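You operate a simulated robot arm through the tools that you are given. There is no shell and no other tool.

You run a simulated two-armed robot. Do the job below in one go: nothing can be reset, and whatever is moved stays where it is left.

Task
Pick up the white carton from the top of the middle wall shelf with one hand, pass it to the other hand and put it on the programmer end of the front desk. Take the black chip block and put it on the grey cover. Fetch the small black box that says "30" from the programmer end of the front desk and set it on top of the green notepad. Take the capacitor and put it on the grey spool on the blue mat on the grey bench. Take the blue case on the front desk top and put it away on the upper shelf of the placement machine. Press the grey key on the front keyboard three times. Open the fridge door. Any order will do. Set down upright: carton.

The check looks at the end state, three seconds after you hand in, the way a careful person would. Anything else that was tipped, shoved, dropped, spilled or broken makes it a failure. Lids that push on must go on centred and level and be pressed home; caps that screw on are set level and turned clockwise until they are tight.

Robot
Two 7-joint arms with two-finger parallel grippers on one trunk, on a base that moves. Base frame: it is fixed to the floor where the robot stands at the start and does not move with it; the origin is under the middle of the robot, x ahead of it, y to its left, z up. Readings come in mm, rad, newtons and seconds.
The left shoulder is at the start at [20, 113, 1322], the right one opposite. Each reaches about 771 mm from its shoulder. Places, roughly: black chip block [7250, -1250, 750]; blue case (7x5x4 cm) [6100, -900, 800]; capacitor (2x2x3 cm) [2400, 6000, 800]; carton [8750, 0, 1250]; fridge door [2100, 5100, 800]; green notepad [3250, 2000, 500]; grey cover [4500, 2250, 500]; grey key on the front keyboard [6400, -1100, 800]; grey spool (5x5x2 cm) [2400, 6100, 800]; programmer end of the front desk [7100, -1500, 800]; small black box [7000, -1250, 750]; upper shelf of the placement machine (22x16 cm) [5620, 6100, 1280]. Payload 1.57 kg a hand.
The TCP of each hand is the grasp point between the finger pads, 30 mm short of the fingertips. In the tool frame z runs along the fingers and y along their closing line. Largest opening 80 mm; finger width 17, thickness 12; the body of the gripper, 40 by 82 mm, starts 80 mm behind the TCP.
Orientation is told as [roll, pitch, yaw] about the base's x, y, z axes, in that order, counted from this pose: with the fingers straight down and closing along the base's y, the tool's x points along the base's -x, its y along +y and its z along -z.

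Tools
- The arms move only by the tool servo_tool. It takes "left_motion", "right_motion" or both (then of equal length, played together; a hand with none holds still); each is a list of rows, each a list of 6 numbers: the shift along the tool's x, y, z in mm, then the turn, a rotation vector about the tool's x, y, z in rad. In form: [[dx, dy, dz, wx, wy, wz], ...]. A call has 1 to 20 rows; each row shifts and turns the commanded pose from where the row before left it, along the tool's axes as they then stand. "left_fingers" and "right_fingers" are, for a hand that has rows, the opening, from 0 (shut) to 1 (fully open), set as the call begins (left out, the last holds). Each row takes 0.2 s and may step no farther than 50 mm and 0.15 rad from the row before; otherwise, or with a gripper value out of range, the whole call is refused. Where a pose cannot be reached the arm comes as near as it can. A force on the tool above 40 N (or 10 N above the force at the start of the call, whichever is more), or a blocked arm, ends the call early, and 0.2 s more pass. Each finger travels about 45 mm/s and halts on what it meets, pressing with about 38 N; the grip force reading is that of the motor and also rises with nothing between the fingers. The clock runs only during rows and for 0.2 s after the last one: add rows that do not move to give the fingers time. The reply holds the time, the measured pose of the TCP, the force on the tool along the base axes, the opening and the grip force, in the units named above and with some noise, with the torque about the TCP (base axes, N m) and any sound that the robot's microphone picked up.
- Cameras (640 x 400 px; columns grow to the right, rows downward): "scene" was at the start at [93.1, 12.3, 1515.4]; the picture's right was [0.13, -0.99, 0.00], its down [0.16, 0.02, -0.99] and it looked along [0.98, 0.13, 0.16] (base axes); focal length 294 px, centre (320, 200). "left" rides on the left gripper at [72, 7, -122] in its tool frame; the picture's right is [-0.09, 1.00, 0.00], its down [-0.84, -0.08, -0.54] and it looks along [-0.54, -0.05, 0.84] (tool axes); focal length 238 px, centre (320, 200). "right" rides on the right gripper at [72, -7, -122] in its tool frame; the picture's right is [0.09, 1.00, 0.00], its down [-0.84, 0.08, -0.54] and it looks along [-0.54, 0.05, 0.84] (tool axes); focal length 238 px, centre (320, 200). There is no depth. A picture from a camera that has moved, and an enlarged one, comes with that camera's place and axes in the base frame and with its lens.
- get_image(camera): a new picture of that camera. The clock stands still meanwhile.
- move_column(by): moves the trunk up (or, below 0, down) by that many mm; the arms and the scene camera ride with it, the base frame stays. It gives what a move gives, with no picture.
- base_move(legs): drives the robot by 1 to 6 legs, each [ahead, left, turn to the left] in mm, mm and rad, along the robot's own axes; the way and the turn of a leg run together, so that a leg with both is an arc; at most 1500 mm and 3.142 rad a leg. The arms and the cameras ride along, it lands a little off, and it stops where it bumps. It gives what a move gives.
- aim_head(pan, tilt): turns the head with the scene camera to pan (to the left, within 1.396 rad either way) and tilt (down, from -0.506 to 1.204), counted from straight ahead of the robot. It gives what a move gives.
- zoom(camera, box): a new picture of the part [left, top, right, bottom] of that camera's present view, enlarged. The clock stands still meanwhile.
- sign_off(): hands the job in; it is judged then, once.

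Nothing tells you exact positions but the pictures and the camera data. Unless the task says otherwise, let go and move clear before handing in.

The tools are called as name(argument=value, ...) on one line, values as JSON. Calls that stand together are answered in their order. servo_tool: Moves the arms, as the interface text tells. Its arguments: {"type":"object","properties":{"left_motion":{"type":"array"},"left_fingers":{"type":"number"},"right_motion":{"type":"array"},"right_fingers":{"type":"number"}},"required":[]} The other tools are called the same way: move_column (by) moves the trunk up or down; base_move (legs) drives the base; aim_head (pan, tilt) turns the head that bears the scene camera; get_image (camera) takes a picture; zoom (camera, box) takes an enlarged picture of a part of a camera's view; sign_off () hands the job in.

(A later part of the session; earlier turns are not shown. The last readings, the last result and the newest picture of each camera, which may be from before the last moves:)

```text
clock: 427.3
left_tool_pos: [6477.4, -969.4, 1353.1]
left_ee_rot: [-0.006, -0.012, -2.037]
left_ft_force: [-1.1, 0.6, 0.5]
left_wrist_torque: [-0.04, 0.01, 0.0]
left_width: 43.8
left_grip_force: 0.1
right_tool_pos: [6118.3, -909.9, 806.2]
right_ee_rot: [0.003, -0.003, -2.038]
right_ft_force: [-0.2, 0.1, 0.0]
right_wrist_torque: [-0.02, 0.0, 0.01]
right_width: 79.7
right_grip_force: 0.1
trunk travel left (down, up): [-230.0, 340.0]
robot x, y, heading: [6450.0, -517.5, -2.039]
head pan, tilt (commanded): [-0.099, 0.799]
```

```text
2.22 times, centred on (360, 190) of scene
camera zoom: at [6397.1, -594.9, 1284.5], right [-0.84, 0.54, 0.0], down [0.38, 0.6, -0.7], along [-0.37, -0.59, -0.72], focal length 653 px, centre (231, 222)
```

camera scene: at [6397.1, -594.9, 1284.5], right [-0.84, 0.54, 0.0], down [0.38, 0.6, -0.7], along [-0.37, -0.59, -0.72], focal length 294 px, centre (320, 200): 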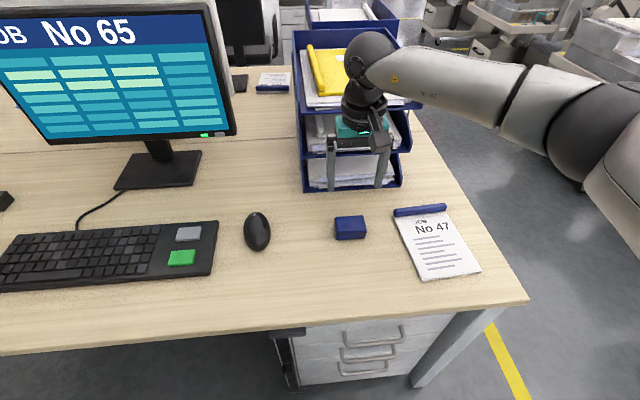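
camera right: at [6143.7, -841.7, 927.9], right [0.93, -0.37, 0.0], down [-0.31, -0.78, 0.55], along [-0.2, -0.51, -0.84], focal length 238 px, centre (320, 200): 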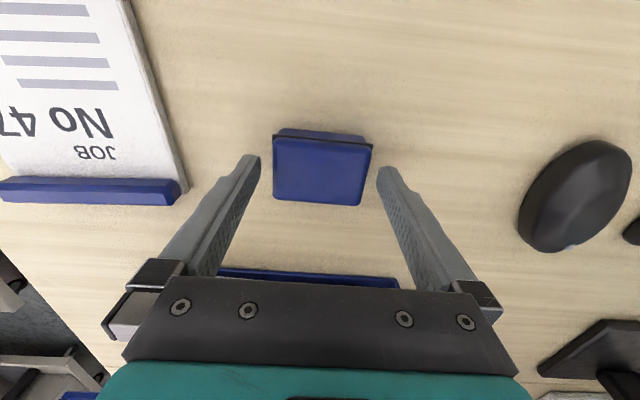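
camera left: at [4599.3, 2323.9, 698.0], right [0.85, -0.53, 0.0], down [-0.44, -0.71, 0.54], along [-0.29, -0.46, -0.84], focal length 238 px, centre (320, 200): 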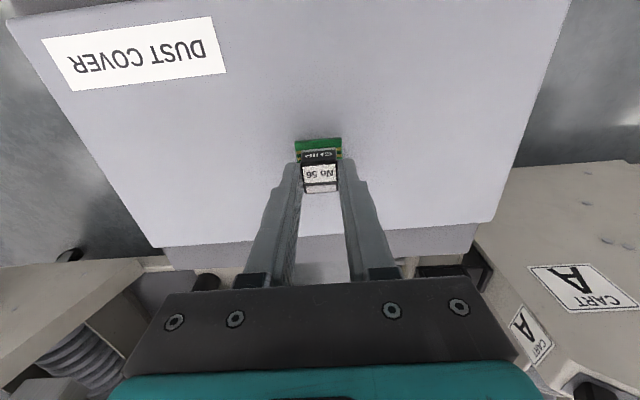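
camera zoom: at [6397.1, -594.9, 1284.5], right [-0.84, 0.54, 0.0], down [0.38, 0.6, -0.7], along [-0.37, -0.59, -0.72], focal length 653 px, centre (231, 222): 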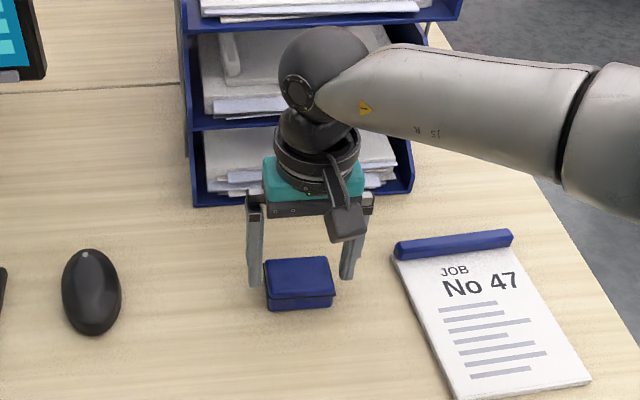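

servo_tool(right_motion=[[3, 0, 7, 0, 0, 0], [0, 0, 6, 0, 0, 0], [0, 0, 0, 0, 0, 0]])

servo_tool(right_motion=[[0, 0, 0, 0, 0, 0], [0, 0, 0, 0, 0, 0], [0, 0, 0, 0, 0, 0], [0, 0, 0, 0, 0, 0], [0, 0, 0, 0, 0, 0]], right_fingers=0.55)

get_image(camera="right")

```text
clock: 428.1
left_tool_pos: [6477.9, -968.8, 1353.9]
left_ee_rot: [-0.006, -0.012, -2.037]
left_ft_force: [0.6, 0.2, -0.8]
left_wrist_torque: [-0.02, 0.06, 0.02]
left_width: 43.9
left_grip_force: 0.0
right_tool_pos: [6119.8, -906.6, 793.7]
right_ee_rot: [0.002, -0.003, -2.039]
right_ft_force: [0.3, 0.4, -0.4]
right_wrist_torque: [-0.03, 0.0, -0.04]
right_width: 80.0
right_grip_force: 0.1
trunk travel left (down, up): [-230.0, 340.0]
robot x, y, heading: [6450.4, -516.7, -2.04]
head pan, tilt (commanded): [-0.099, 0.799]
```

```text
clock: 429.3
left_tool_pos: [6478.6, -969.5, 1353.1]
left_ee_rot: [-0.004, -0.013, -2.037]
left_ft_force: [0.0, -0.5, 0.0]
left_wrist_torque: [0.01, 0.03, -0.01]
left_width: 44.0
left_grip_force: 0.1
right_tool_pos: [6120.6, -906.1, 794.6]
right_ee_rot: [0.003, -0.004, -2.039]
right_ft_force: [0.0, 0.0, 0.5]
right_wrist_torque: [0.01, 0.02, 0.0]
right_width: 65.1
right_grip_force: 38.2
trunk travel left (down, up): [-230.0, 340.0]
robot x, y, heading: [6446.8, -517.4, -2.044]
head pan, tilt (commanded): [-0.099, 0.799]
```

```text
taken
camera right: at [6145.9, -839.1, 915.3], right [0.93, -0.37, 0.0], down [-0.31, -0.78, 0.55], along [-0.2, -0.51, -0.84], focal length 238 px, centre (320, 200)
```

right: 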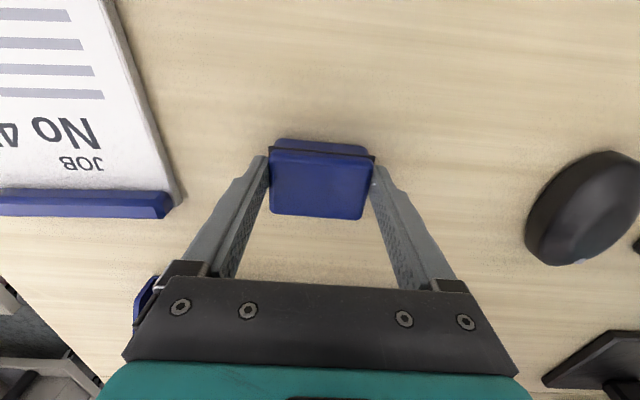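

The case is held (65 mm, 38 N). I lift it well above the trays, then drive back to the aisle and along to the lane.

servo_tool(right_motion=[[0, 0, -20, 0, 0, 0], [0, 0, -40, 0, 0, 0], [5, 0, -45, 0, 0, 0], [5, 0, -45, 0, 0, 0], [5, 0, -45, 0, 0, 0], [5, 0, -45, 0, 0, 0], [5, 0, -45, 0, 0, 0], [5, 0, -45, 0, 0, 0], [5, 0, -45, 0, 0, 0], [5, 0, -45, 0, 0, 0]])

get_image(camera="scene")

base_move(legs=[[-1200, -100, 0], [-1150, -300, 0], [0, -1450, 0], [0, -1450, 0], [0, -1450, 0], [0, -580, 0]])

```text
clock: 431.5
left_tool_pos: [6479.2, -969.4, 1352.5]
left_ee_rot: [-0.005, -0.014, -2.037]
left_ft_force: [-0.7, 1.0, -0.8]
left_wrist_torque: [0.0, -0.01, 0.0]
left_width: 43.9
left_grip_force: 0.1
right_tool_pos: [6139.9, -869.7, 1214.9]
right_ee_rot: [0.001, -0.004, -2.038]
right_ft_force: [-0.9, 0.5, -0.7]
right_wrist_torque: [0.02, 0.02, 0.03]
right_width: 65.4
right_grip_force: 37.2
trunk travel left (down, up): [-230.0, 340.0]
robot x, y, heading: [6447.9, -521.8, -2.037]
head pan, tilt (commanded): [-0.099, 0.799]
```

```text
taken
camera scene: at [6397.7, -594.6, 1284.6], right [-0.84, 0.54, 0.0], down [0.38, 0.6, -0.7], along [-0.37, -0.59, -0.72], focal length 294 px, centre (320, 200)
```

scene: 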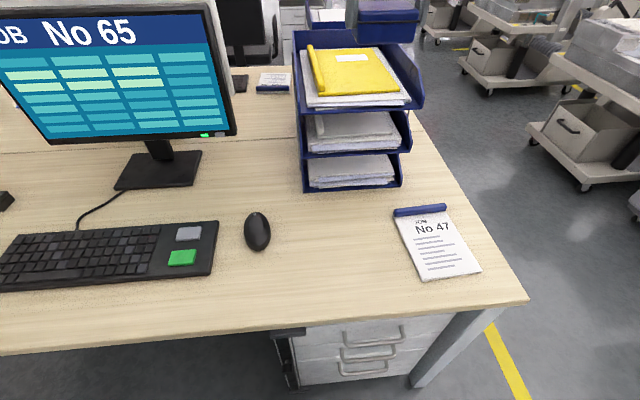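

```text
clock: 466.4
left_tool_pos: [2819.7, 3578.6, 1352.8]
left_ee_rot: [-0.005, -0.012, -2.071]
left_ft_force: [-0.1, -0.1, 0.9]
left_wrist_torque: [-0.01, 0.0, 0.0]
left_width: 44.0
left_grip_force: 0.1
right_tool_pos: [2483.4, 3688.9, 1213.4]
right_ee_rot: [0.002, -0.004, -2.072]
right_ft_force: [0.5, 0.4, -0.6]
right_wrist_torque: [-0.03, -0.01, -0.01]
right_width: 65.0
right_grip_force: 38.2
trunk travel left (down, up): [-230.0, 340.0]
robot x, y, heading: [2804.8, 4025.5, -2.069]
head pan, tilt (commanded): [-0.099, 0.799]
```

base_move(legs=[[0, 0, -3.114]])

aim_head(pan=-0.3, tilt=0.25)

get_image(camera="scene")

```text
clock: 474.1
left_tool_pos: [2768.3, 4476.7, 1352.1]
left_ee_rot: [-0.004, -0.013, 1.11]
left_ft_force: [-0.6, -0.4, -0.6]
left_wrist_torque: [0.01, 0.0, 0.02]
left_width: 43.9
left_grip_force: 0.1
right_tool_pos: [3110.0, 4380.9, 1212.9]
right_ee_rot: [0.001, -0.004, 1.108]
right_ft_force: [0.0, 0.1, -0.7]
right_wrist_torque: [-0.02, -0.02, 0.02]
right_width: 65.0
right_grip_force: 37.6
trunk travel left (down, up): [-230.0, 340.0]
robot x, y, heading: [2803.1, 4028.2, 1.109]
head pan, tilt (commanded): [-0.099, 0.799]
```

```text
clock: 475.1
left_tool_pos: [2768.4, 4477.3, 1354.2]
left_ee_rot: [-0.005, -0.012, 1.109]
left_ft_force: [-0.2, 0.0, -0.4]
left_wrist_torque: [0.02, -0.01, -0.01]
left_width: 44.1
left_grip_force: 0.0
right_tool_pos: [3109.0, 4381.2, 1214.9]
right_ee_rot: [0.002, -0.004, 1.108]
right_ft_force: [-0.3, 0.5, -1.2]
right_wrist_torque: [-0.03, -0.01, -0.02]
right_width: 65.5
right_grip_force: 38.3
trunk travel left (down, up): [-230.0, 340.0]
robot x, y, heading: [2800.6, 4029.5, 1.116]
head pan, tilt (commanded): [-0.3, 0.25]
```

```text
taken
camera scene: at [2871.0, 4107.1, 1333.5], right [0.72, -0.69, 0.0], down [-0.17, -0.18, -0.97], along [0.67, 0.7, -0.25], focal length 294 px, centre (320, 200)
```

scene: 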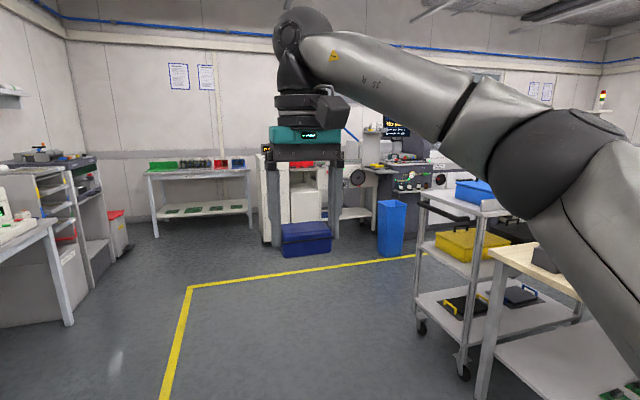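

base_move(legs=[[1450, 0, 0], [450, 0, 0]])

aim_head(pan=-0.7, tilt=0.25)

get_image(camera="scene")

aim_head(pan=-0.2, tilt=0.3)

get_image(camera="scene")

```text
clock: 484.7
left_tool_pos: [3615.3, 6197.9, 1353.2]
left_ee_rot: [-0.004, -0.011, 1.117]
left_ft_force: [0.1, 0.3, -0.8]
left_wrist_torque: [-0.05, 0.04, 0.0]
left_width: 44.0
left_grip_force: 0.1
right_tool_pos: [3957.2, 6104.0, 1214.0]
right_ee_rot: [0.004, -0.004, 1.116]
right_ft_force: [-0.7, 0.5, -1.8]
right_wrist_torque: [-0.01, -0.01, 0.02]
right_width: 65.1
right_grip_force: 37.5
trunk travel left (down, up): [-230.0, 340.0]
robot x, y, heading: [3652.7, 5750.9, 1.111]
head pan, tilt (commanded): [-0.3, 0.25]
```

```text
clock: 485.5
left_tool_pos: [3615.5, 6197.5, 1352.2]
left_ee_rot: [-0.006, -0.013, 1.117]
left_ft_force: [-0.1, 0.1, -0.1]
left_wrist_torque: [-0.01, -0.04, -0.01]
left_width: 44.1
left_grip_force: 0.0
right_tool_pos: [3956.3, 6103.9, 1213.9]
right_ee_rot: [0.003, -0.004, 1.114]
right_ft_force: [-0.1, 0.0, -0.8]
right_wrist_torque: [-0.01, 0.05, 0.02]
right_width: 65.0
right_grip_force: 38.3
trunk travel left (down, up): [-230.0, 340.0]
robot x, y, heading: [3652.9, 5750.8, 1.113]
head pan, tilt (commanded): [-0.7, 0.25]
```

```text
taken
camera scene: at [3741.8, 5797.5, 1333.6], right [0.4, -0.91, 0.0], down [-0.23, -0.1, -0.97], along [0.89, 0.39, -0.25], focal length 294 px, centre (320, 200)
```

scene: 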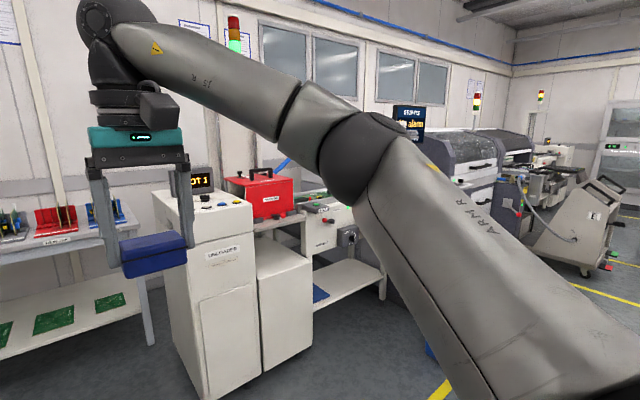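

```text
clock: 486.5
left_tool_pos: [3615.9, 6198.2, 1353.1]
left_ee_rot: [-0.004, -0.012, 1.117]
left_ft_force: [-0.2, -0.2, -0.5]
left_wrist_torque: [-0.02, -0.02, 0.01]
left_width: 44.1
left_grip_force: 0.0
right_tool_pos: [3957.3, 6102.6, 1212.6]
right_ee_rot: [0.001, -0.004, 1.116]
right_ft_force: [0.0, -1.9, -1.1]
right_wrist_torque: [-0.03, -0.02, 0.01]
right_width: 65.2
right_grip_force: 37.8
trunk travel left (down, up): [-230.0, 340.0]
robot x, y, heading: [3648.4, 5751.7, 1.114]
head pan, tilt (commanded): [-0.201, 0.3]
```

```text
taken
camera scene: at [3713.4, 5833.6, 1328.9], right [0.79, -0.61, 0.0], down [-0.18, -0.23, -0.96], along [0.58, 0.76, -0.3], focal length 294 px, centre (320, 200)
```

scene: 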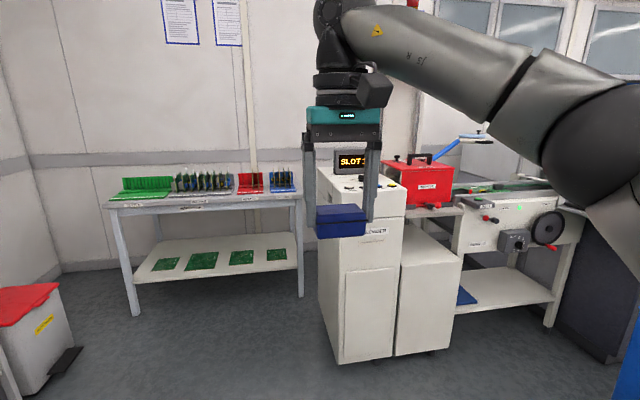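

base_move(legs=[[0, -850, 0]])

aim_head(pan=-0.35, tilt=0.25)

get_image(camera="scene")

get_image(camera="right")

```text
clock: 491.0
left_tool_pos: [4380.6, 5823.1, 1353.0]
left_ee_rot: [-0.004, -0.015, 1.113]
left_ft_force: [-0.5, 1.1, 0.0]
left_wrist_torque: [0.03, -0.01, 0.02]
left_width: 44.2
left_grip_force: 0.1
right_tool_pos: [4721.1, 5726.4, 1213.9]
right_ee_rot: [0.005, -0.004, 1.109]
right_ft_force: [-0.3, 0.3, -0.7]
right_wrist_torque: [-0.03, 0.0, 0.0]
right_width: 65.3
right_grip_force: 38.0
trunk travel left (down, up): [-230.0, 340.0]
robot x, y, heading: [4412.4, 5374.7, 1.113]
head pan, tilt (commanded): [-0.201, 0.3]
```

```text
clock: 491.7
left_tool_pos: [4381.0, 5823.4, 1354.1]
left_ee_rot: [-0.004, -0.012, 1.11]
left_ft_force: [1.0, 0.1, -0.1]
left_wrist_torque: [-0.02, -0.02, 0.02]
left_width: 44.0
left_grip_force: 0.0
right_tool_pos: [4719.9, 5726.1, 1214.4]
right_ee_rot: [0.001, -0.004, 1.112]
right_ft_force: [0.6, -0.7, -1.0]
right_wrist_torque: [-0.01, 0.03, -0.01]
right_width: 65.1
right_grip_force: 38.1
trunk travel left (down, up): [-230.0, 340.0]
robot x, y, heading: [4411.9, 5372.7, 1.112]
head pan, tilt (commanded): [-0.351, 0.25]
```

```text
taken
camera scene: at [4486.7, 5448.6, 1333.6], right [0.69, -0.72, 0.0], down [-0.18, -0.17, -0.97], along [0.7, 0.67, -0.25], focal length 294 px, centre (320, 200)
```

scene: 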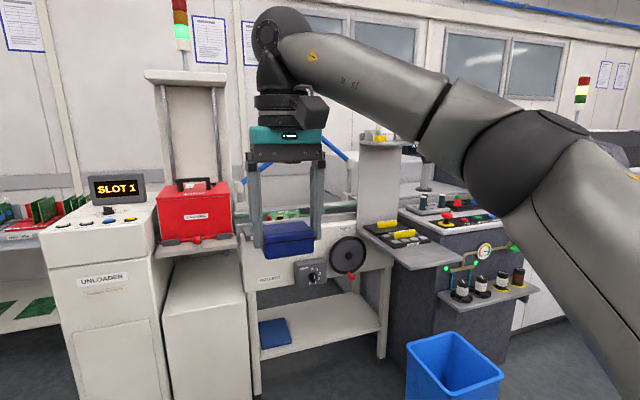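

```text
taken
camera right: at [4694.6, 5658.6, 1335.2], right [-0.93, 0.36, 0.0], down [0.3, 0.78, 0.55], along [0.19, 0.51, -0.84], focal length 238 px, centre (320, 200)
```

right: 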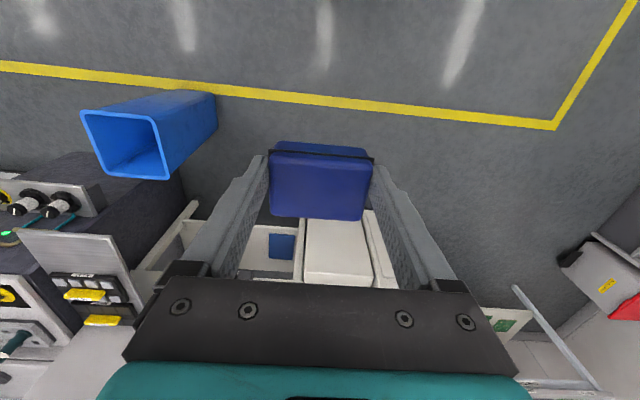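

zoom(camera="scene", box=[320, 100, 560, 330])

zoom(camera="right", box=[0, 80, 260, 380])

```text
1.74 times, centred on (440, 215) of scene
camera zoom: at [4486.7, 5448.6, 1333.6], right [0.69, -0.72, 0.0], down [-0.18, -0.17, -0.97], along [0.7, 0.67, -0.25], focal length 511 px, centre (111, 174)
```

zoom: 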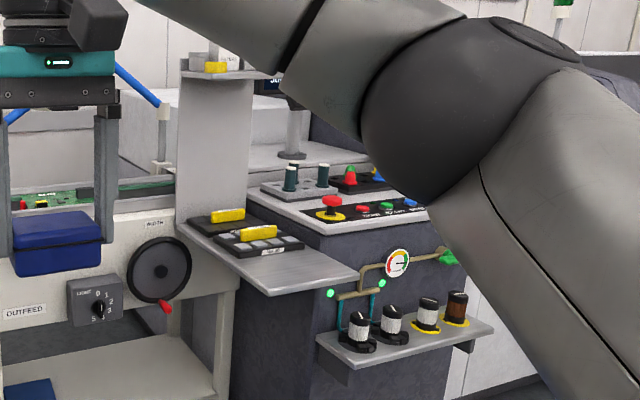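

```text
1.33 times, centred on (130, 230) of right
camera zoom: at [4694.6, 5658.6, 1335.2], right [-0.93, 0.36, 0.0], down [0.3, 0.78, 0.55], along [0.19, 0.51, -0.84], focal length 318 px, centre (573, 160)
```

zoom: 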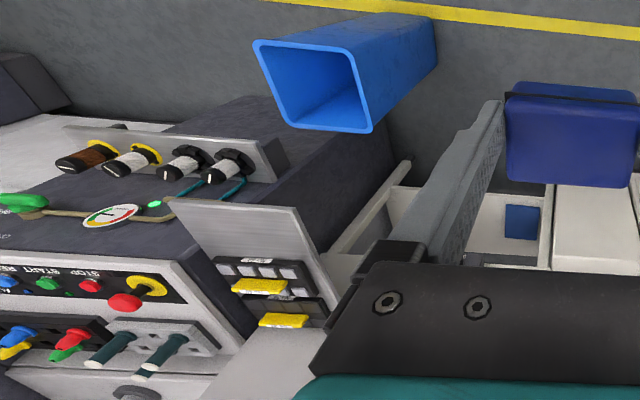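

The upper shelf sits atop the tall grey panel with a white box and yellow clip on it. I raise the trunk and move nearer to see its top.

move_column(by=300)

servo_tool(left_motion=[[30, 0, 0, 0, 0, 0], [30, 0, 0, 0, 0, 0], [30, 0, 0, 0, 0, 0]])

base_move(legs=[[350, -250, -0.012]])

aim_head(pan=-0.25, tilt=0.5)

get_image(camera="scene")

get_image(camera="right")

```text
clock: 494.7
left_tool_pos: [4379.8, 5822.6, 1653.7]
left_ee_rot: [-0.005, -0.013, 1.112]
left_ft_force: [-0.3, 0.0, 0.1]
left_wrist_torque: [0.01, 0.02, -0.01]
left_width: 44.2
left_grip_force: 0.1
right_tool_pos: [4720.6, 5727.4, 1513.7]
right_ee_rot: [0.001, -0.004, 1.111]
right_ft_force: [0.3, -0.1, -0.9]
right_wrist_torque: [-0.02, 0.0, -0.04]
right_width: 65.1
right_grip_force: 38.0
trunk travel left (down, up): [-530.0, 40.0]
robot x, y, heading: [4413.5, 5376.4, 1.109]
head pan, tilt (commanded): [-0.351, 0.25]
```

```text
clock: 495.5
left_tool_pos: [4341.6, 5742.4, 1649.1]
left_ee_rot: [-0.005, -0.014, 1.111]
left_ft_force: [-0.3, 0.0, 0.7]
left_wrist_torque: [0.03, 0.0, -0.01]
left_width: 44.1
left_grip_force: 0.0
left hand out of reach, approached as far as the arm can: row 3
right_tool_pos: [4720.1, 5726.4, 1514.2]
right_ee_rot: [0.002, -0.006, 1.111]
right_ft_force: [0.2, 0.0, -0.5]
right_wrist_torque: [0.01, 0.01, 0.0]
right_width: 65.2
right_grip_force: 38.5
trunk travel left (down, up): [-530.0, 40.0]
robot x, y, heading: [4417.7, 5373.8, 1.112]
head pan, tilt (commanded): [-0.351, 0.25]
```

```text
clock: 498.1
left_tool_pos: [4725.7, 5944.8, 1648.6]
left_ee_rot: [-0.005, -0.015, 1.098]
left_ft_force: [0.7, -0.5, 0.0]
left_wrist_torque: [0.02, -0.01, 0.03]
left_width: 43.8
left_grip_force: 0.0
right_tool_pos: [5105.8, 5921.0, 1513.8]
right_ee_rot: [0.002, -0.003, 1.095]
right_ft_force: [0.5, -0.4, -1.2]
right_wrist_torque: [0.0, -0.02, -0.03]
right_width: 65.1
right_grip_force: 37.8
trunk travel left (down, up): [-530.0, 40.0]
robot x, y, heading: [4794.7, 5572.2, 1.098]
head pan, tilt (commanded): [-0.351, 0.25]
```

```text
clock: 498.9
left_tool_pos: [4726.4, 5944.1, 1650.0]
left_ee_rot: [-0.005, -0.015, 1.098]
left_ft_force: [-0.1, 0.8, -0.5]
left_wrist_torque: [0.0, 0.0, -0.01]
left_width: 43.7
left_grip_force: 0.2
right_tool_pos: [5104.1, 5921.8, 1515.1]
right_ee_rot: [0.002, -0.005, 1.095]
right_ft_force: [0.9, 0.5, -1.2]
right_wrist_torque: [-0.02, -0.01, 0.0]
right_width: 65.4
right_grip_force: 37.7
trunk travel left (down, up): [-530.0, 40.0]
robot x, y, heading: [4795.5, 5575.4, 1.095]
head pan, tilt (commanded): [-0.25, 0.499]
```

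```text
taken
camera scene: at [4858.2, 5651.6, 1610.5], right [0.75, -0.66, 0.0], down [-0.32, -0.36, -0.88], along [0.58, 0.66, -0.48], focal length 294 px, centre (320, 200)
```

scene: 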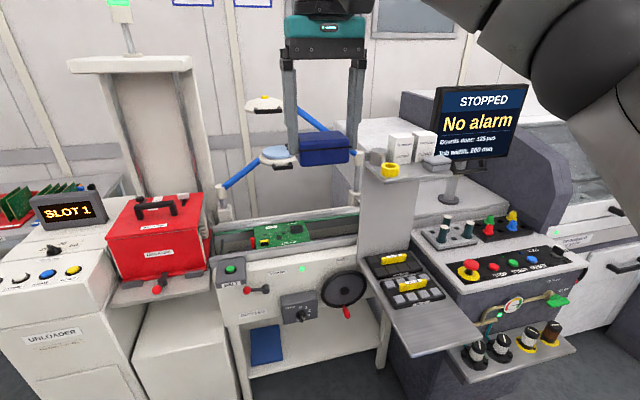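

```text
taken
camera right: at [5077.4, 5853.9, 1635.3], right [-0.93, 0.37, 0.0], down [0.31, 0.78, 0.55], along [0.2, 0.51, -0.84], focal length 238 px, centre (320, 200)
```

right: 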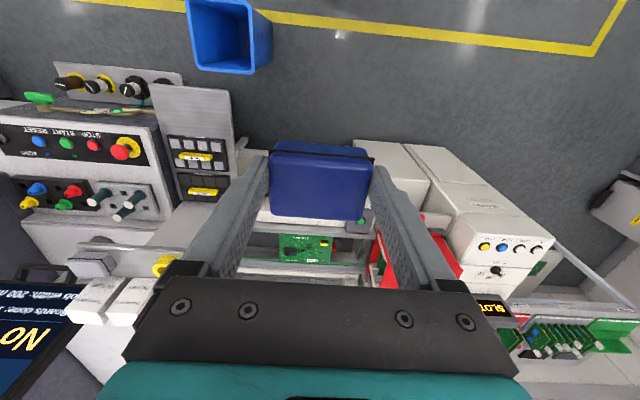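

zoom(camera="scene", box=[340, 110, 480, 230])

zoom(camera="right", box=[0, 200, 220, 380])

```text
3.33 times, centred on (410, 170) of scene
camera zoom: at [4858.2, 5651.6, 1610.5], right [0.75, -0.66, 0.0], down [-0.32, -0.36, -0.88], along [0.58, 0.66, -0.48], focal length 980 px, centre (20, 300)
```

zoom: 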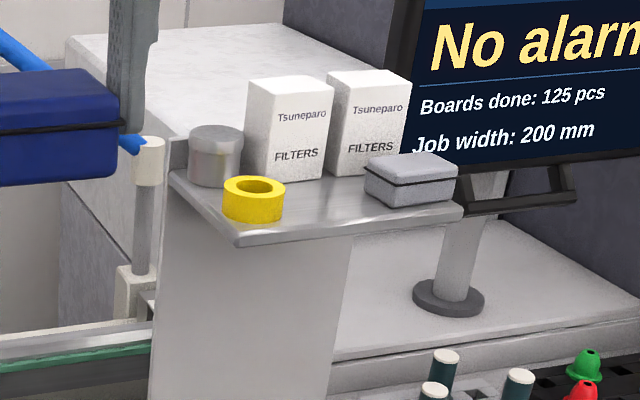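

```text
2.22 times, centred on (110, 290) of right
camera zoom: at [5077.4, 5853.9, 1635.3], right [-0.93, 0.37, 0.0], down [0.31, 0.78, 0.55], along [0.2, 0.51, -0.84], focal length 530 px, centre (787, 0)
```

zoom: 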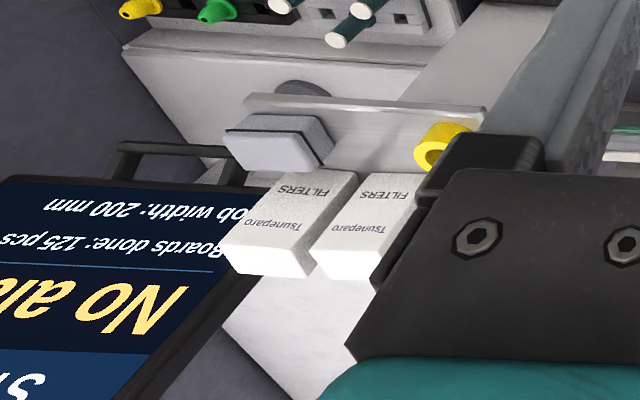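

The upper shelf (z≈1258, 228 × 161 mm) holds two filter boxes, a can, a yellow tape roll and a grey case, leaving a front-middle gap about 87 mm wide. I'll turn the right hand 90° so the case's narrow side fits that gap, then move in.

servo_tool(right_motion=[[0, 0, 0, 0, 0, 0.143], [0, 0, 0, 0, 0, 0.143], [0, 0, 0, 0, 0, 0.143], [0, 0, 0, 0, 0, 0.143], [0, 0, 0, 0, 0, 0.143], [0, 0, 0, 0, 0, 0.143], [0, 0, 0, 0, 0, 0.143], [0, 0, 0, 0, 0, 0.143], [0, 0, 0, 0, 0, 0.143], [0, 0, 0, 0, 0, 0.143], [0, 0, 0, 0, 0, 0.14], [0, 0, 0, 0, 0, 0]])

get_image(camera="right")

get_image(camera="scene")

```text
clock: 501.5
left_tool_pos: [4726.7, 5945.5, 1648.6]
left_ee_rot: [-0.005, -0.012, 1.097]
left_ft_force: [-0.4, 0.4, -0.4]
left_wrist_torque: [-0.05, 0.0, 0.04]
left_width: 44.1
left_grip_force: 0.0
right_tool_pos: [5104.7, 5921.6, 1513.2]
right_ee_rot: [0.006, 0.002, -0.475]
right_ft_force: [-0.5, 0.5, -1.0]
right_wrist_torque: [-0.04, 0.02, 0.0]
right_width: 65.2
right_grip_force: 38.1
trunk travel left (down, up): [-530.0, 40.0]
robot x, y, heading: [4792.7, 5569.5, 1.097]
head pan, tilt (commanded): [-0.25, 0.499]
```

```text
taken
camera right: at [5037.4, 5948.0, 1635.8], right [0.37, 0.93, 0.0], down [0.78, -0.32, 0.54], along [0.5, -0.2, -0.84], focal length 238 px, centre (320, 200)
```

right: 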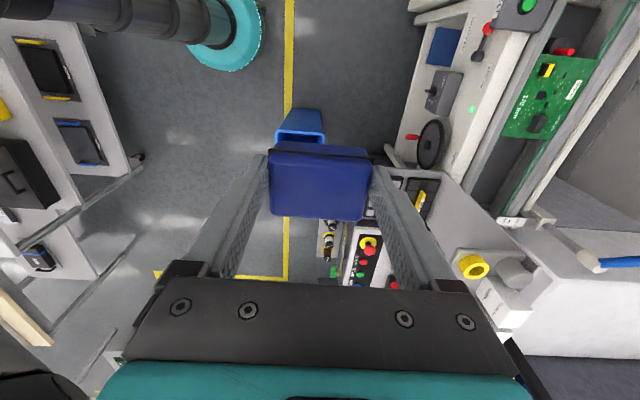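

```text
taken
camera scene: at [4858.4, 5651.8, 1610.5], right [0.75, -0.66, 0.0], down [-0.32, -0.36, -0.88], along [0.58, 0.66, -0.48], focal length 294 px, centre (320, 200)
```

scene: 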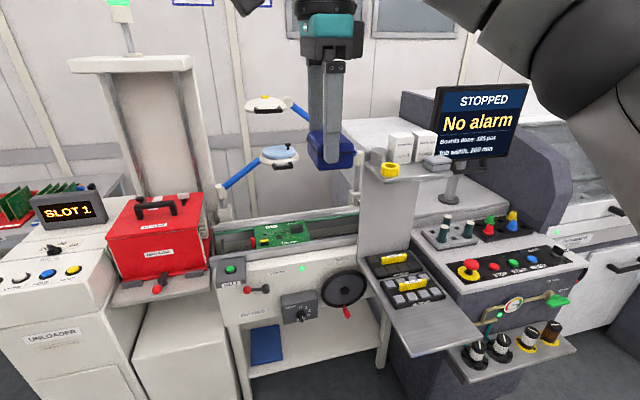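

Hand turned. Keeping clear of the blue bin, I drive in to about 430 mm from the shelf.

base_move(legs=[[400, -95, 0]])

aim_head(pan=-0.6, tilt=0.6)

get_image(camera="scene")

get_image(camera="right")

```text
clock: 504.0
left_tool_pos: [4995.4, 6260.2, 1648.9]
left_ee_rot: [-0.006, -0.014, 1.098]
left_ft_force: [0.1, 0.1, 0.8]
left_wrist_torque: [-0.04, 0.01, 0.0]
left_width: 43.8
left_grip_force: 0.0
right_tool_pos: [5373.0, 6238.0, 1514.0]
right_ee_rot: [0.005, 0.002, -0.473]
right_ft_force: [0.4, 0.0, -0.8]
right_wrist_torque: [-0.03, -0.03, -0.02]
right_width: 65.3
right_grip_force: 37.6
trunk travel left (down, up): [-530.0, 40.0]
robot x, y, heading: [5063.9, 5890.7, 1.091]
head pan, tilt (commanded): [-0.25, 0.499]
```

```text
clock: 504.9
left_tool_pos: [4995.1, 6259.5, 1649.4]
left_ee_rot: [-0.005, -0.014, 1.097]
left_ft_force: [0.3, -0.1, 0.2]
left_wrist_torque: [-0.02, -0.01, 0.03]
left_width: 43.9
left_grip_force: 0.0
right_tool_pos: [5372.2, 6236.2, 1515.3]
right_ee_rot: [0.005, 0.001, -0.473]
right_ft_force: [-0.1, -0.6, -0.2]
right_wrist_torque: [0.0, -0.01, -0.01]
right_width: 65.3
right_grip_force: 37.9
trunk travel left (down, up): [-530.0, 40.0]
robot x, y, heading: [5061.1, 5890.4, 1.096]
head pan, tilt (commanded): [-0.6, 0.6]
```

```text
taken
camera scene: at [5144.1, 5941.2, 1601.4], right [0.48, -0.88, 0.0], down [-0.5, -0.27, -0.83], along [0.73, 0.39, -0.56], focal length 294 px, centre (320, 200)
```

scene: 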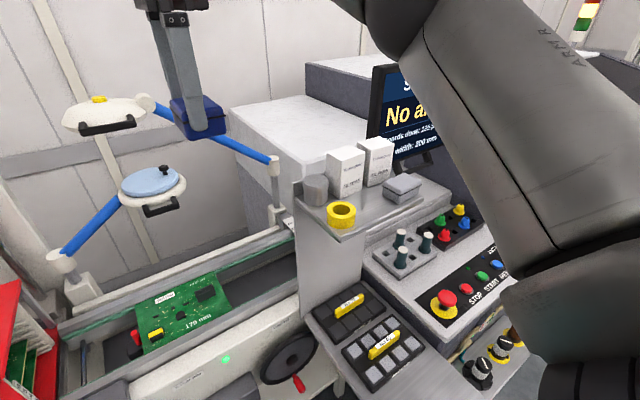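

```text
taken
camera right: at [5305.5, 6263.4, 1635.9], right [0.37, 0.93, 0.0], down [0.78, -0.32, 0.54], along [0.5, -0.2, -0.84], focal length 238 px, centre (320, 200)
```

right: 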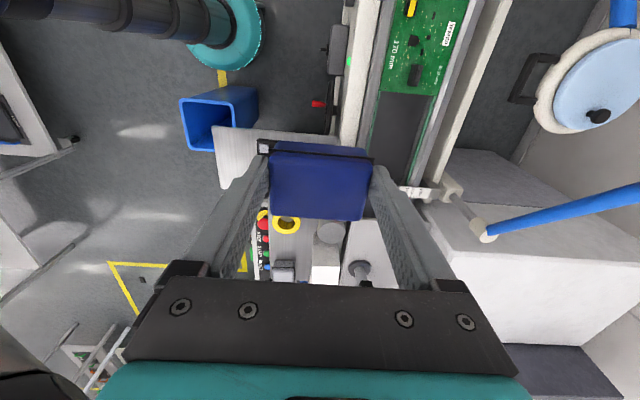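

zoom(camera="scene", box=[280, 130, 460, 260])

zoom(camera="right", box=[210, 120, 410, 300])

```text
3.08 times, centred on (370, 195) of scene
camera zoom: at [5144.1, 5941.2, 1601.4], right [0.48, -0.88, 0.0], down [-0.5, -0.27, -0.83], along [0.73, 0.39, -0.56], focal length 905 px, centre (166, 215)
```

zoom: 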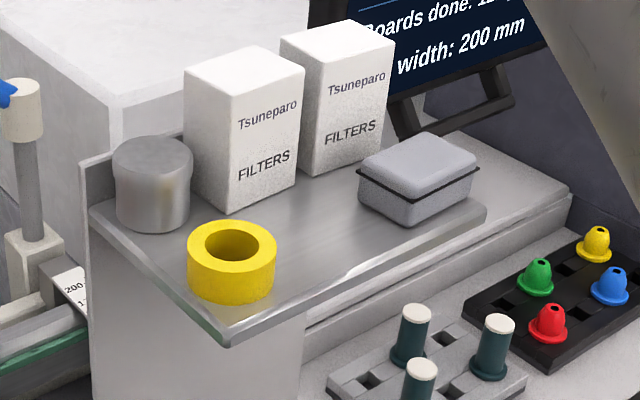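

```text
2.22 times, centred on (310, 210) of right
camera zoom: at [5305.5, 6263.4, 1635.9], right [0.37, 0.93, 0.0], down [0.78, -0.32, 0.54], along [0.5, -0.2, -0.84], focal length 530 px, centre (342, 178)
```

zoom: 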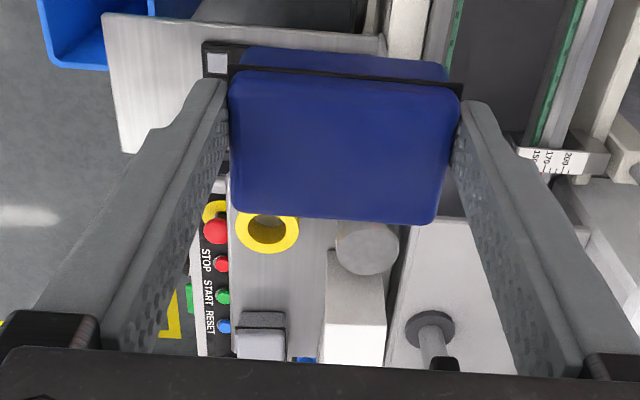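

The gap's centre is around e1=7964, e2=2245 — world (5613, 6079). I move the case over it at a safe height and recheck.

servo_tool(right_motion=[[-40.9, -4.4, 9, 0, 0, 0], [-40.9, -4.4, 9, 0, 0, 0], [-40.9, -4.4, 9, 0, 0, 0], [-40.9, -4.4, 9, 0, 0, 0], [-40.9, -4.4, 9, 0, 0, 0], [-40.9, -4.4, 9, 0, 0, 0], [-40.8, -4.4, 9, 0, 0, 0], [0, 0, 0, 0, 0, 0], [0, 0, 0, 0, 0, 0]])

get_image(camera="right")

get_image(camera="scene")

```text
clock: 506.9
left_tool_pos: [4994.9, 6260.6, 1648.5]
left_ee_rot: [-0.007, -0.012, 1.096]
left_ft_force: [0.0, -0.2, 0.4]
left_wrist_torque: [-0.01, 0.01, -0.02]
left_width: 43.8
left_grip_force: 0.1
right_tool_pos: [5614.7, 6079.2, 1450.4]
right_ee_rot: [0.005, 0.004, -0.474]
right_ft_force: [-0.8, -1.3, -1.8]
right_wrist_torque: [0.02, 0.01, 0.03]
right_width: 65.1
right_grip_force: 38.0
trunk travel left (down, up): [-530.0, 40.0]
robot x, y, heading: [5064.2, 5890.2, 1.096]
head pan, tilt (commanded): [-0.6, 0.6]
```

```text
taken
camera right: at [5546.7, 6105.4, 1571.9], right [0.37, 0.93, 0.0], down [0.78, -0.32, 0.54], along [0.5, -0.2, -0.84], focal length 238 px, centre (320, 200)
```

right: 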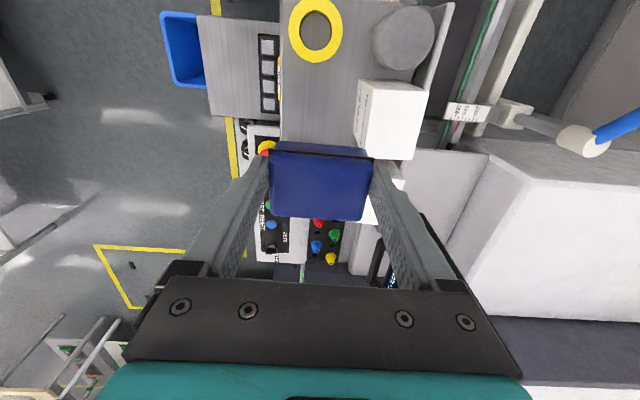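

```text
taken
camera scene: at [5144.8, 5941.1, 1601.4], right [0.48, -0.88, 0.0], down [-0.5, -0.27, -0.82], along [0.73, 0.39, -0.57], focal length 294 px, centre (320, 200)
```

scene: 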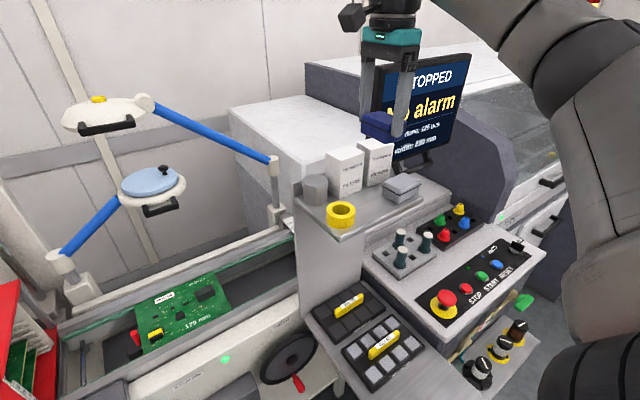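

zoom(camera="right", box=[250, 0, 460, 180])

zoom(camera="scene", box=[280, 90, 460, 260])

```text
2.22 times, centred on (355, 90) of right
camera zoom: at [5546.7, 6105.4, 1571.9], right [0.37, 0.93, 0.0], down [0.78, -0.32, 0.54], along [0.5, -0.2, -0.84], focal length 530 px, centre (242, 444)
```

zoom: 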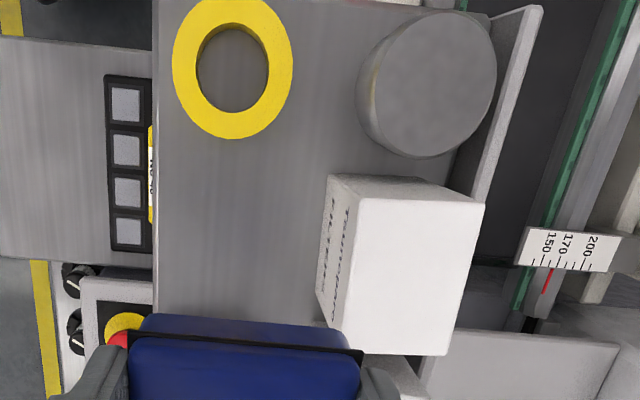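

```text
2.35 times, centred on (370, 175) of scene
camera zoom: at [5144.8, 5941.1, 1601.4], right [0.48, -0.88, 0.0], down [-0.5, -0.27, -0.82], along [0.73, 0.39, -0.57], focal length 692 px, centre (202, 259)
```

zoom: 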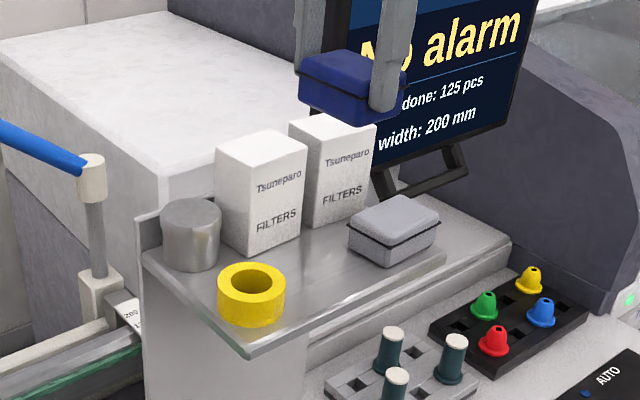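

Using the wrist camera as the hand's own reference, I shift 12 mm toward the robot and 8 mm toward the tape side, then descend part way and check.

servo_tool(right_motion=[[4, -6, 0, 0, 0, 0], [4, -6.5, 0, 0, 0, 0], [0, 0, 30, 0, 0, 0], [0, 0, 30, 0, 0, 0], [0, 0, 0, 0, 0, 0]])

get_image(camera="right")

zoom(camera="scene", box=[280, 90, 460, 260])

```text
clock: 508.1
left_tool_pos: [4994.6, 6260.6, 1649.4]
left_ee_rot: [-0.005, -0.015, 1.099]
left_ft_force: [-0.3, -0.3, -0.4]
left_wrist_torque: [-0.01, -0.02, 0.01]
left_width: 44.3
left_grip_force: 0.0
right_tool_pos: [5600.4, 6073.0, 1390.0]
right_ee_rot: [0.005, 0.001, -0.472]
right_ft_force: [0.2, 0.7, -0.8]
right_wrist_torque: [-0.01, 0.03, 0.0]
right_width: 65.0
right_grip_force: 38.4
trunk travel left (down, up): [-530.0, 40.0]
robot x, y, heading: [5062.4, 5888.0, 1.094]
head pan, tilt (commanded): [-0.6, 0.6]
```

```text
taken
camera right: at [5533.8, 6099.2, 1511.6], right [0.37, 0.93, 0.01], down [0.78, -0.32, 0.54], along [0.5, -0.2, -0.84], focal length 238 px, centre (320, 200)
```

right: 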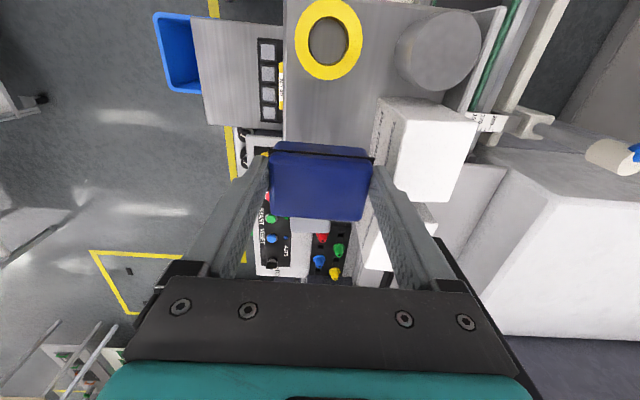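

```text
2.35 times, centred on (370, 175) of scene
camera zoom: at [5144.2, 5941.4, 1601.4], right [0.48, -0.88, 0.0], down [-0.5, -0.27, -0.83], along [0.73, 0.39, -0.56], focal length 692 px, centre (202, 259)
```

zoom: 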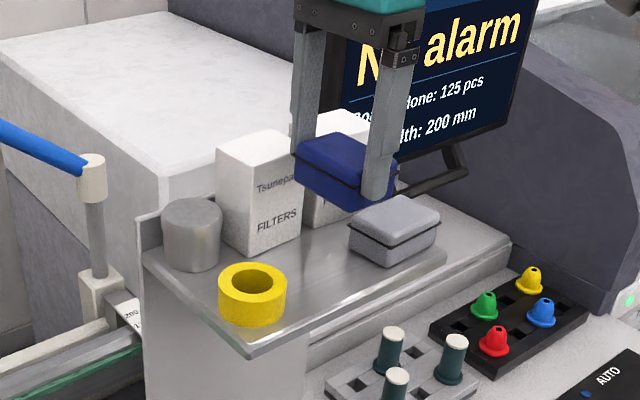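

zoom(camera="right", box=[260, 0, 480, 220])

```text
1.82 times, centred on (370, 110) of right
camera zoom: at [5533.8, 6099.2, 1511.6], right [0.37, 0.93, 0.01], down [0.78, -0.32, 0.54], along [0.5, -0.2, -0.84], focal length 433 px, centre (229, 364)
```

zoom: 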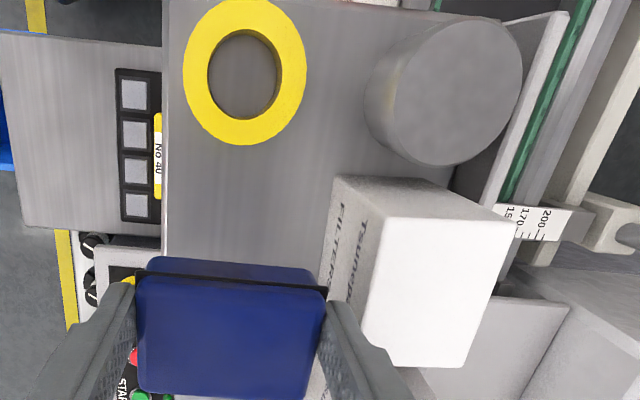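

Clearances check out (filters 9 mm behind the rear finger, about 20 mm either side). I descend to 20 mm above the shelf, then feel for contact.

servo_tool(right_motion=[[0, 2, 20, 0, 0, 0], [0, 0, 20, 0, 0, 0], [0, 0, 20, 0, 0, 0], [0, 0, 0, 0, 0, 0]])

zoom(camera="scene", box=[280, 90, 460, 260])

zoom(camera="right", box=[240, 60, 460, 280])

```text
clock: 509.1
left_tool_pos: [4995.6, 6260.4, 1649.6]
left_ee_rot: [-0.006, -0.015, 1.098]
left_ft_force: [0.1, 0.1, 0.3]
left_wrist_torque: [-0.01, -0.02, 0.04]
left_width: 44.0
left_grip_force: 0.1
right_tool_pos: [5601.8, 6075.0, 1330.0]
right_ee_rot: [0.006, 0.002, -0.473]
right_ft_force: [0.7, -0.4, -0.2]
right_wrist_torque: [0.01, 0.02, -0.01]
right_width: 65.1
right_grip_force: 38.0
trunk travel left (down, up): [-530.0, 40.0]
robot x, y, heading: [5065.1, 5887.1, 1.096]
head pan, tilt (commanded): [-0.6, 0.6]
```

```text
2.35 times, centred on (370, 175) of scene
camera zoom: at [5144.3, 5941.4, 1601.4], right [0.48, -0.88, 0.0], down [-0.5, -0.27, -0.83], along [0.73, 0.39, -0.56], focal length 692 px, centre (202, 259)
```

zoom: 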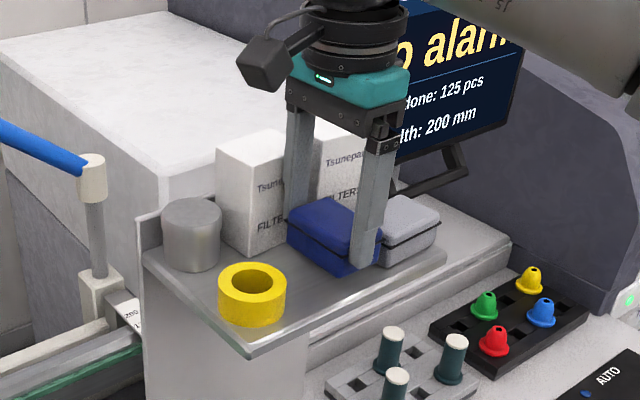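

```text
1.82 times, centred on (350, 170) of right
camera zoom: at [5535.0, 6101.3, 1451.6], right [0.37, 0.93, 0.0], down [0.78, -0.32, 0.54], along [0.5, -0.2, -0.84], focal length 433 px, centre (266, 254)
```

zoom: 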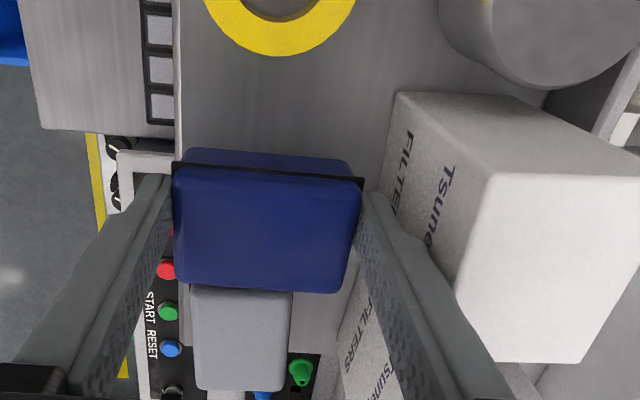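

servo_tool(right_motion=[[0, 0, 10, 0, 0, 0], [0, 0, 0, 0, 0, 0]])

servo_tool(right_motion=[[0, 0, 5, 0, 0, 0], [0, 0, 0, 0, 0, 0]])

servo_tool(right_motion=[[0, 0, 4, 0, 0, 0], [0, 0, 0, 0, 0, 0]])

zoom(camera="scene", box=[330, 150, 430, 240])

```text
clock: 509.7
left_tool_pos: [4995.0, 6260.0, 1649.8]
left_ee_rot: [-0.005, -0.014, 1.097]
left_ft_force: [0.6, -1.2, -0.6]
left_wrist_torque: [-0.02, 0.01, 0.0]
left_width: 43.9
left_grip_force: 0.1
right_tool_pos: [5602.6, 6075.5, 1320.2]
right_ee_rot: [0.006, 0.002, -0.471]
right_ft_force: [0.1, -0.5, -1.1]
right_wrist_torque: [0.0, 0.0, 0.02]
right_width: 65.3
right_grip_force: 38.2
trunk travel left (down, up): [-530.0, 40.0]
robot x, y, heading: [5065.4, 5892.5, 1.094]
head pan, tilt (commanded): [-0.6, 0.6]
```

```text
clock: 510.3
left_tool_pos: [4995.0, 6260.1, 1649.8]
left_ee_rot: [-0.007, -0.014, 1.099]
left_ft_force: [0.3, -0.4, 0.3]
left_wrist_torque: [0.0, -0.01, 0.0]
left_width: 43.9
left_grip_force: 0.1
right_tool_pos: [5602.0, 6075.7, 1315.0]
right_ee_rot: [0.003, 0.002, -0.473]
right_ft_force: [-0.3, -0.2, -0.3]
right_wrist_torque: [0.0, -0.01, 0.03]
right_width: 65.4
right_grip_force: 38.1
trunk travel left (down, up): [-530.0, 40.0]
robot x, y, heading: [5062.5, 5888.6, 1.098]
head pan, tilt (commanded): [-0.6, 0.6]
```

```text
clock: 510.9
left_tool_pos: [4995.1, 6259.7, 1649.1]
left_ee_rot: [-0.008, -0.014, 1.099]
left_ft_force: [-0.1, -0.1, -0.5]
left_wrist_torque: [-0.01, 0.04, -0.04]
left_width: 43.8
left_grip_force: 0.2
right_tool_pos: [5602.0, 6074.4, 1314.8]
right_ee_rot: [0.012, 0.001, -0.475]
right_ft_force: [4.0, 0.3, 21.2]
right_wrist_torque: [-0.74, -0.54, 0.11]
right_width: 65.0
right_grip_force: 38.3
trunk travel left (down, up): [-530.0, 40.0]
robot x, y, heading: [5063.7, 5889.3, 1.092]
head pan, tilt (commanded): [-0.6, 0.6]
```

```text
4.44 times, centred on (380, 195) of scene
camera zoom: at [5143.1, 5940.8, 1601.7], right [0.48, -0.88, 0.0], down [-0.5, -0.27, -0.83], along [0.73, 0.39, -0.56], focal length 1307 px, centre (53, 222)
```

zoom: 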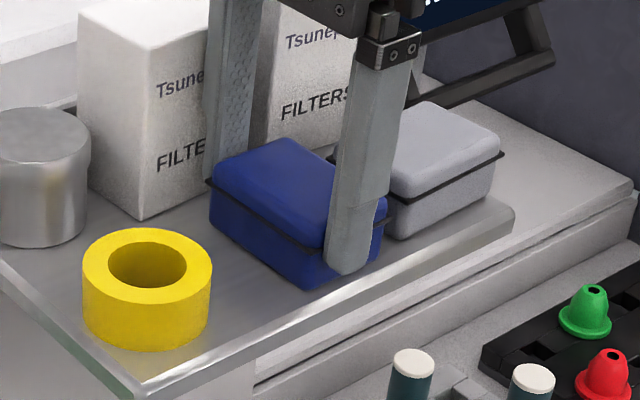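

Contact with the shelf. I lift slightly, shift 2.5 mm toward the front for finger clearance from the filters, touch down again and ease the pressure.

servo_tool(right_motion=[[0, 0, -6, 0, 0, 0], [0, -2.5, 0, 0, 0, 0], [0, 0, 0, 0, 0, 0]])

servo_tool(right_motion=[[0, 0, 2, 0, 0, 0], [0, 0, 0, 0, 0, 0]])

servo_tool(right_motion=[[0, 0, 1, 0, 0, 0], [0, 0, 0, 0, 0, 0]])

```text
clock: 511.7
left_tool_pos: [4995.8, 6260.9, 1648.8]
left_ee_rot: [-0.006, -0.014, 1.097]
left_ft_force: [0.3, 0.6, 0.6]
left_wrist_torque: [-0.02, 0.01, 0.02]
left_width: 43.9
left_grip_force: 0.1
right_tool_pos: [5601.4, 6072.6, 1316.0]
right_ee_rot: [0.002, 0.002, -0.473]
right_ft_force: [0.1, 0.2, -0.6]
right_wrist_torque: [-0.02, 0.02, 0.0]
right_width: 65.2
right_grip_force: 37.8
trunk travel left (down, up): [-530.0, 40.0]
robot x, y, heading: [5063.2, 5890.8, 1.093]
head pan, tilt (commanded): [-0.6, 0.6]
```

```text
clock: 512.3
left_tool_pos: [4995.4, 6260.0, 1649.4]
left_ee_rot: [-0.006, -0.014, 1.099]
left_ft_force: [-0.2, -0.7, -0.7]
left_wrist_torque: [0.01, 0.01, -0.02]
left_width: 43.9
left_grip_force: 0.0
right_tool_pos: [5600.4, 6072.5, 1313.7]
right_ee_rot: [0.006, 0.001, -0.473]
right_ft_force: [0.4, 0.1, -0.9]
right_wrist_torque: [0.04, 0.01, -0.02]
right_width: 65.1
right_grip_force: 38.2
trunk travel left (down, up): [-530.0, 40.0]
robot x, y, heading: [5061.0, 5886.8, 1.096]
head pan, tilt (commanded): [-0.6, 0.6]
```

```text
clock: 512.9
left_tool_pos: [4996.8, 6259.9, 1649.4]
left_ee_rot: [-0.006, -0.014, 1.096]
left_ft_force: [-0.9, 0.5, -0.8]
left_wrist_torque: [0.03, 0.0, 0.0]
left_width: 43.9
left_grip_force: 0.1
right_tool_pos: [5601.4, 6071.2, 1314.5]
right_ee_rot: [0.005, 0.002, -0.474]
right_ft_force: [0.3, 0.2, -0.8]
right_wrist_torque: [0.01, 0.02, 0.0]
right_width: 65.1
right_grip_force: 38.0
trunk travel left (down, up): [-530.0, 40.0]
robot x, y, heading: [5062.9, 5887.5, 1.095]
head pan, tilt (commanded): [-0.6, 0.6]
```

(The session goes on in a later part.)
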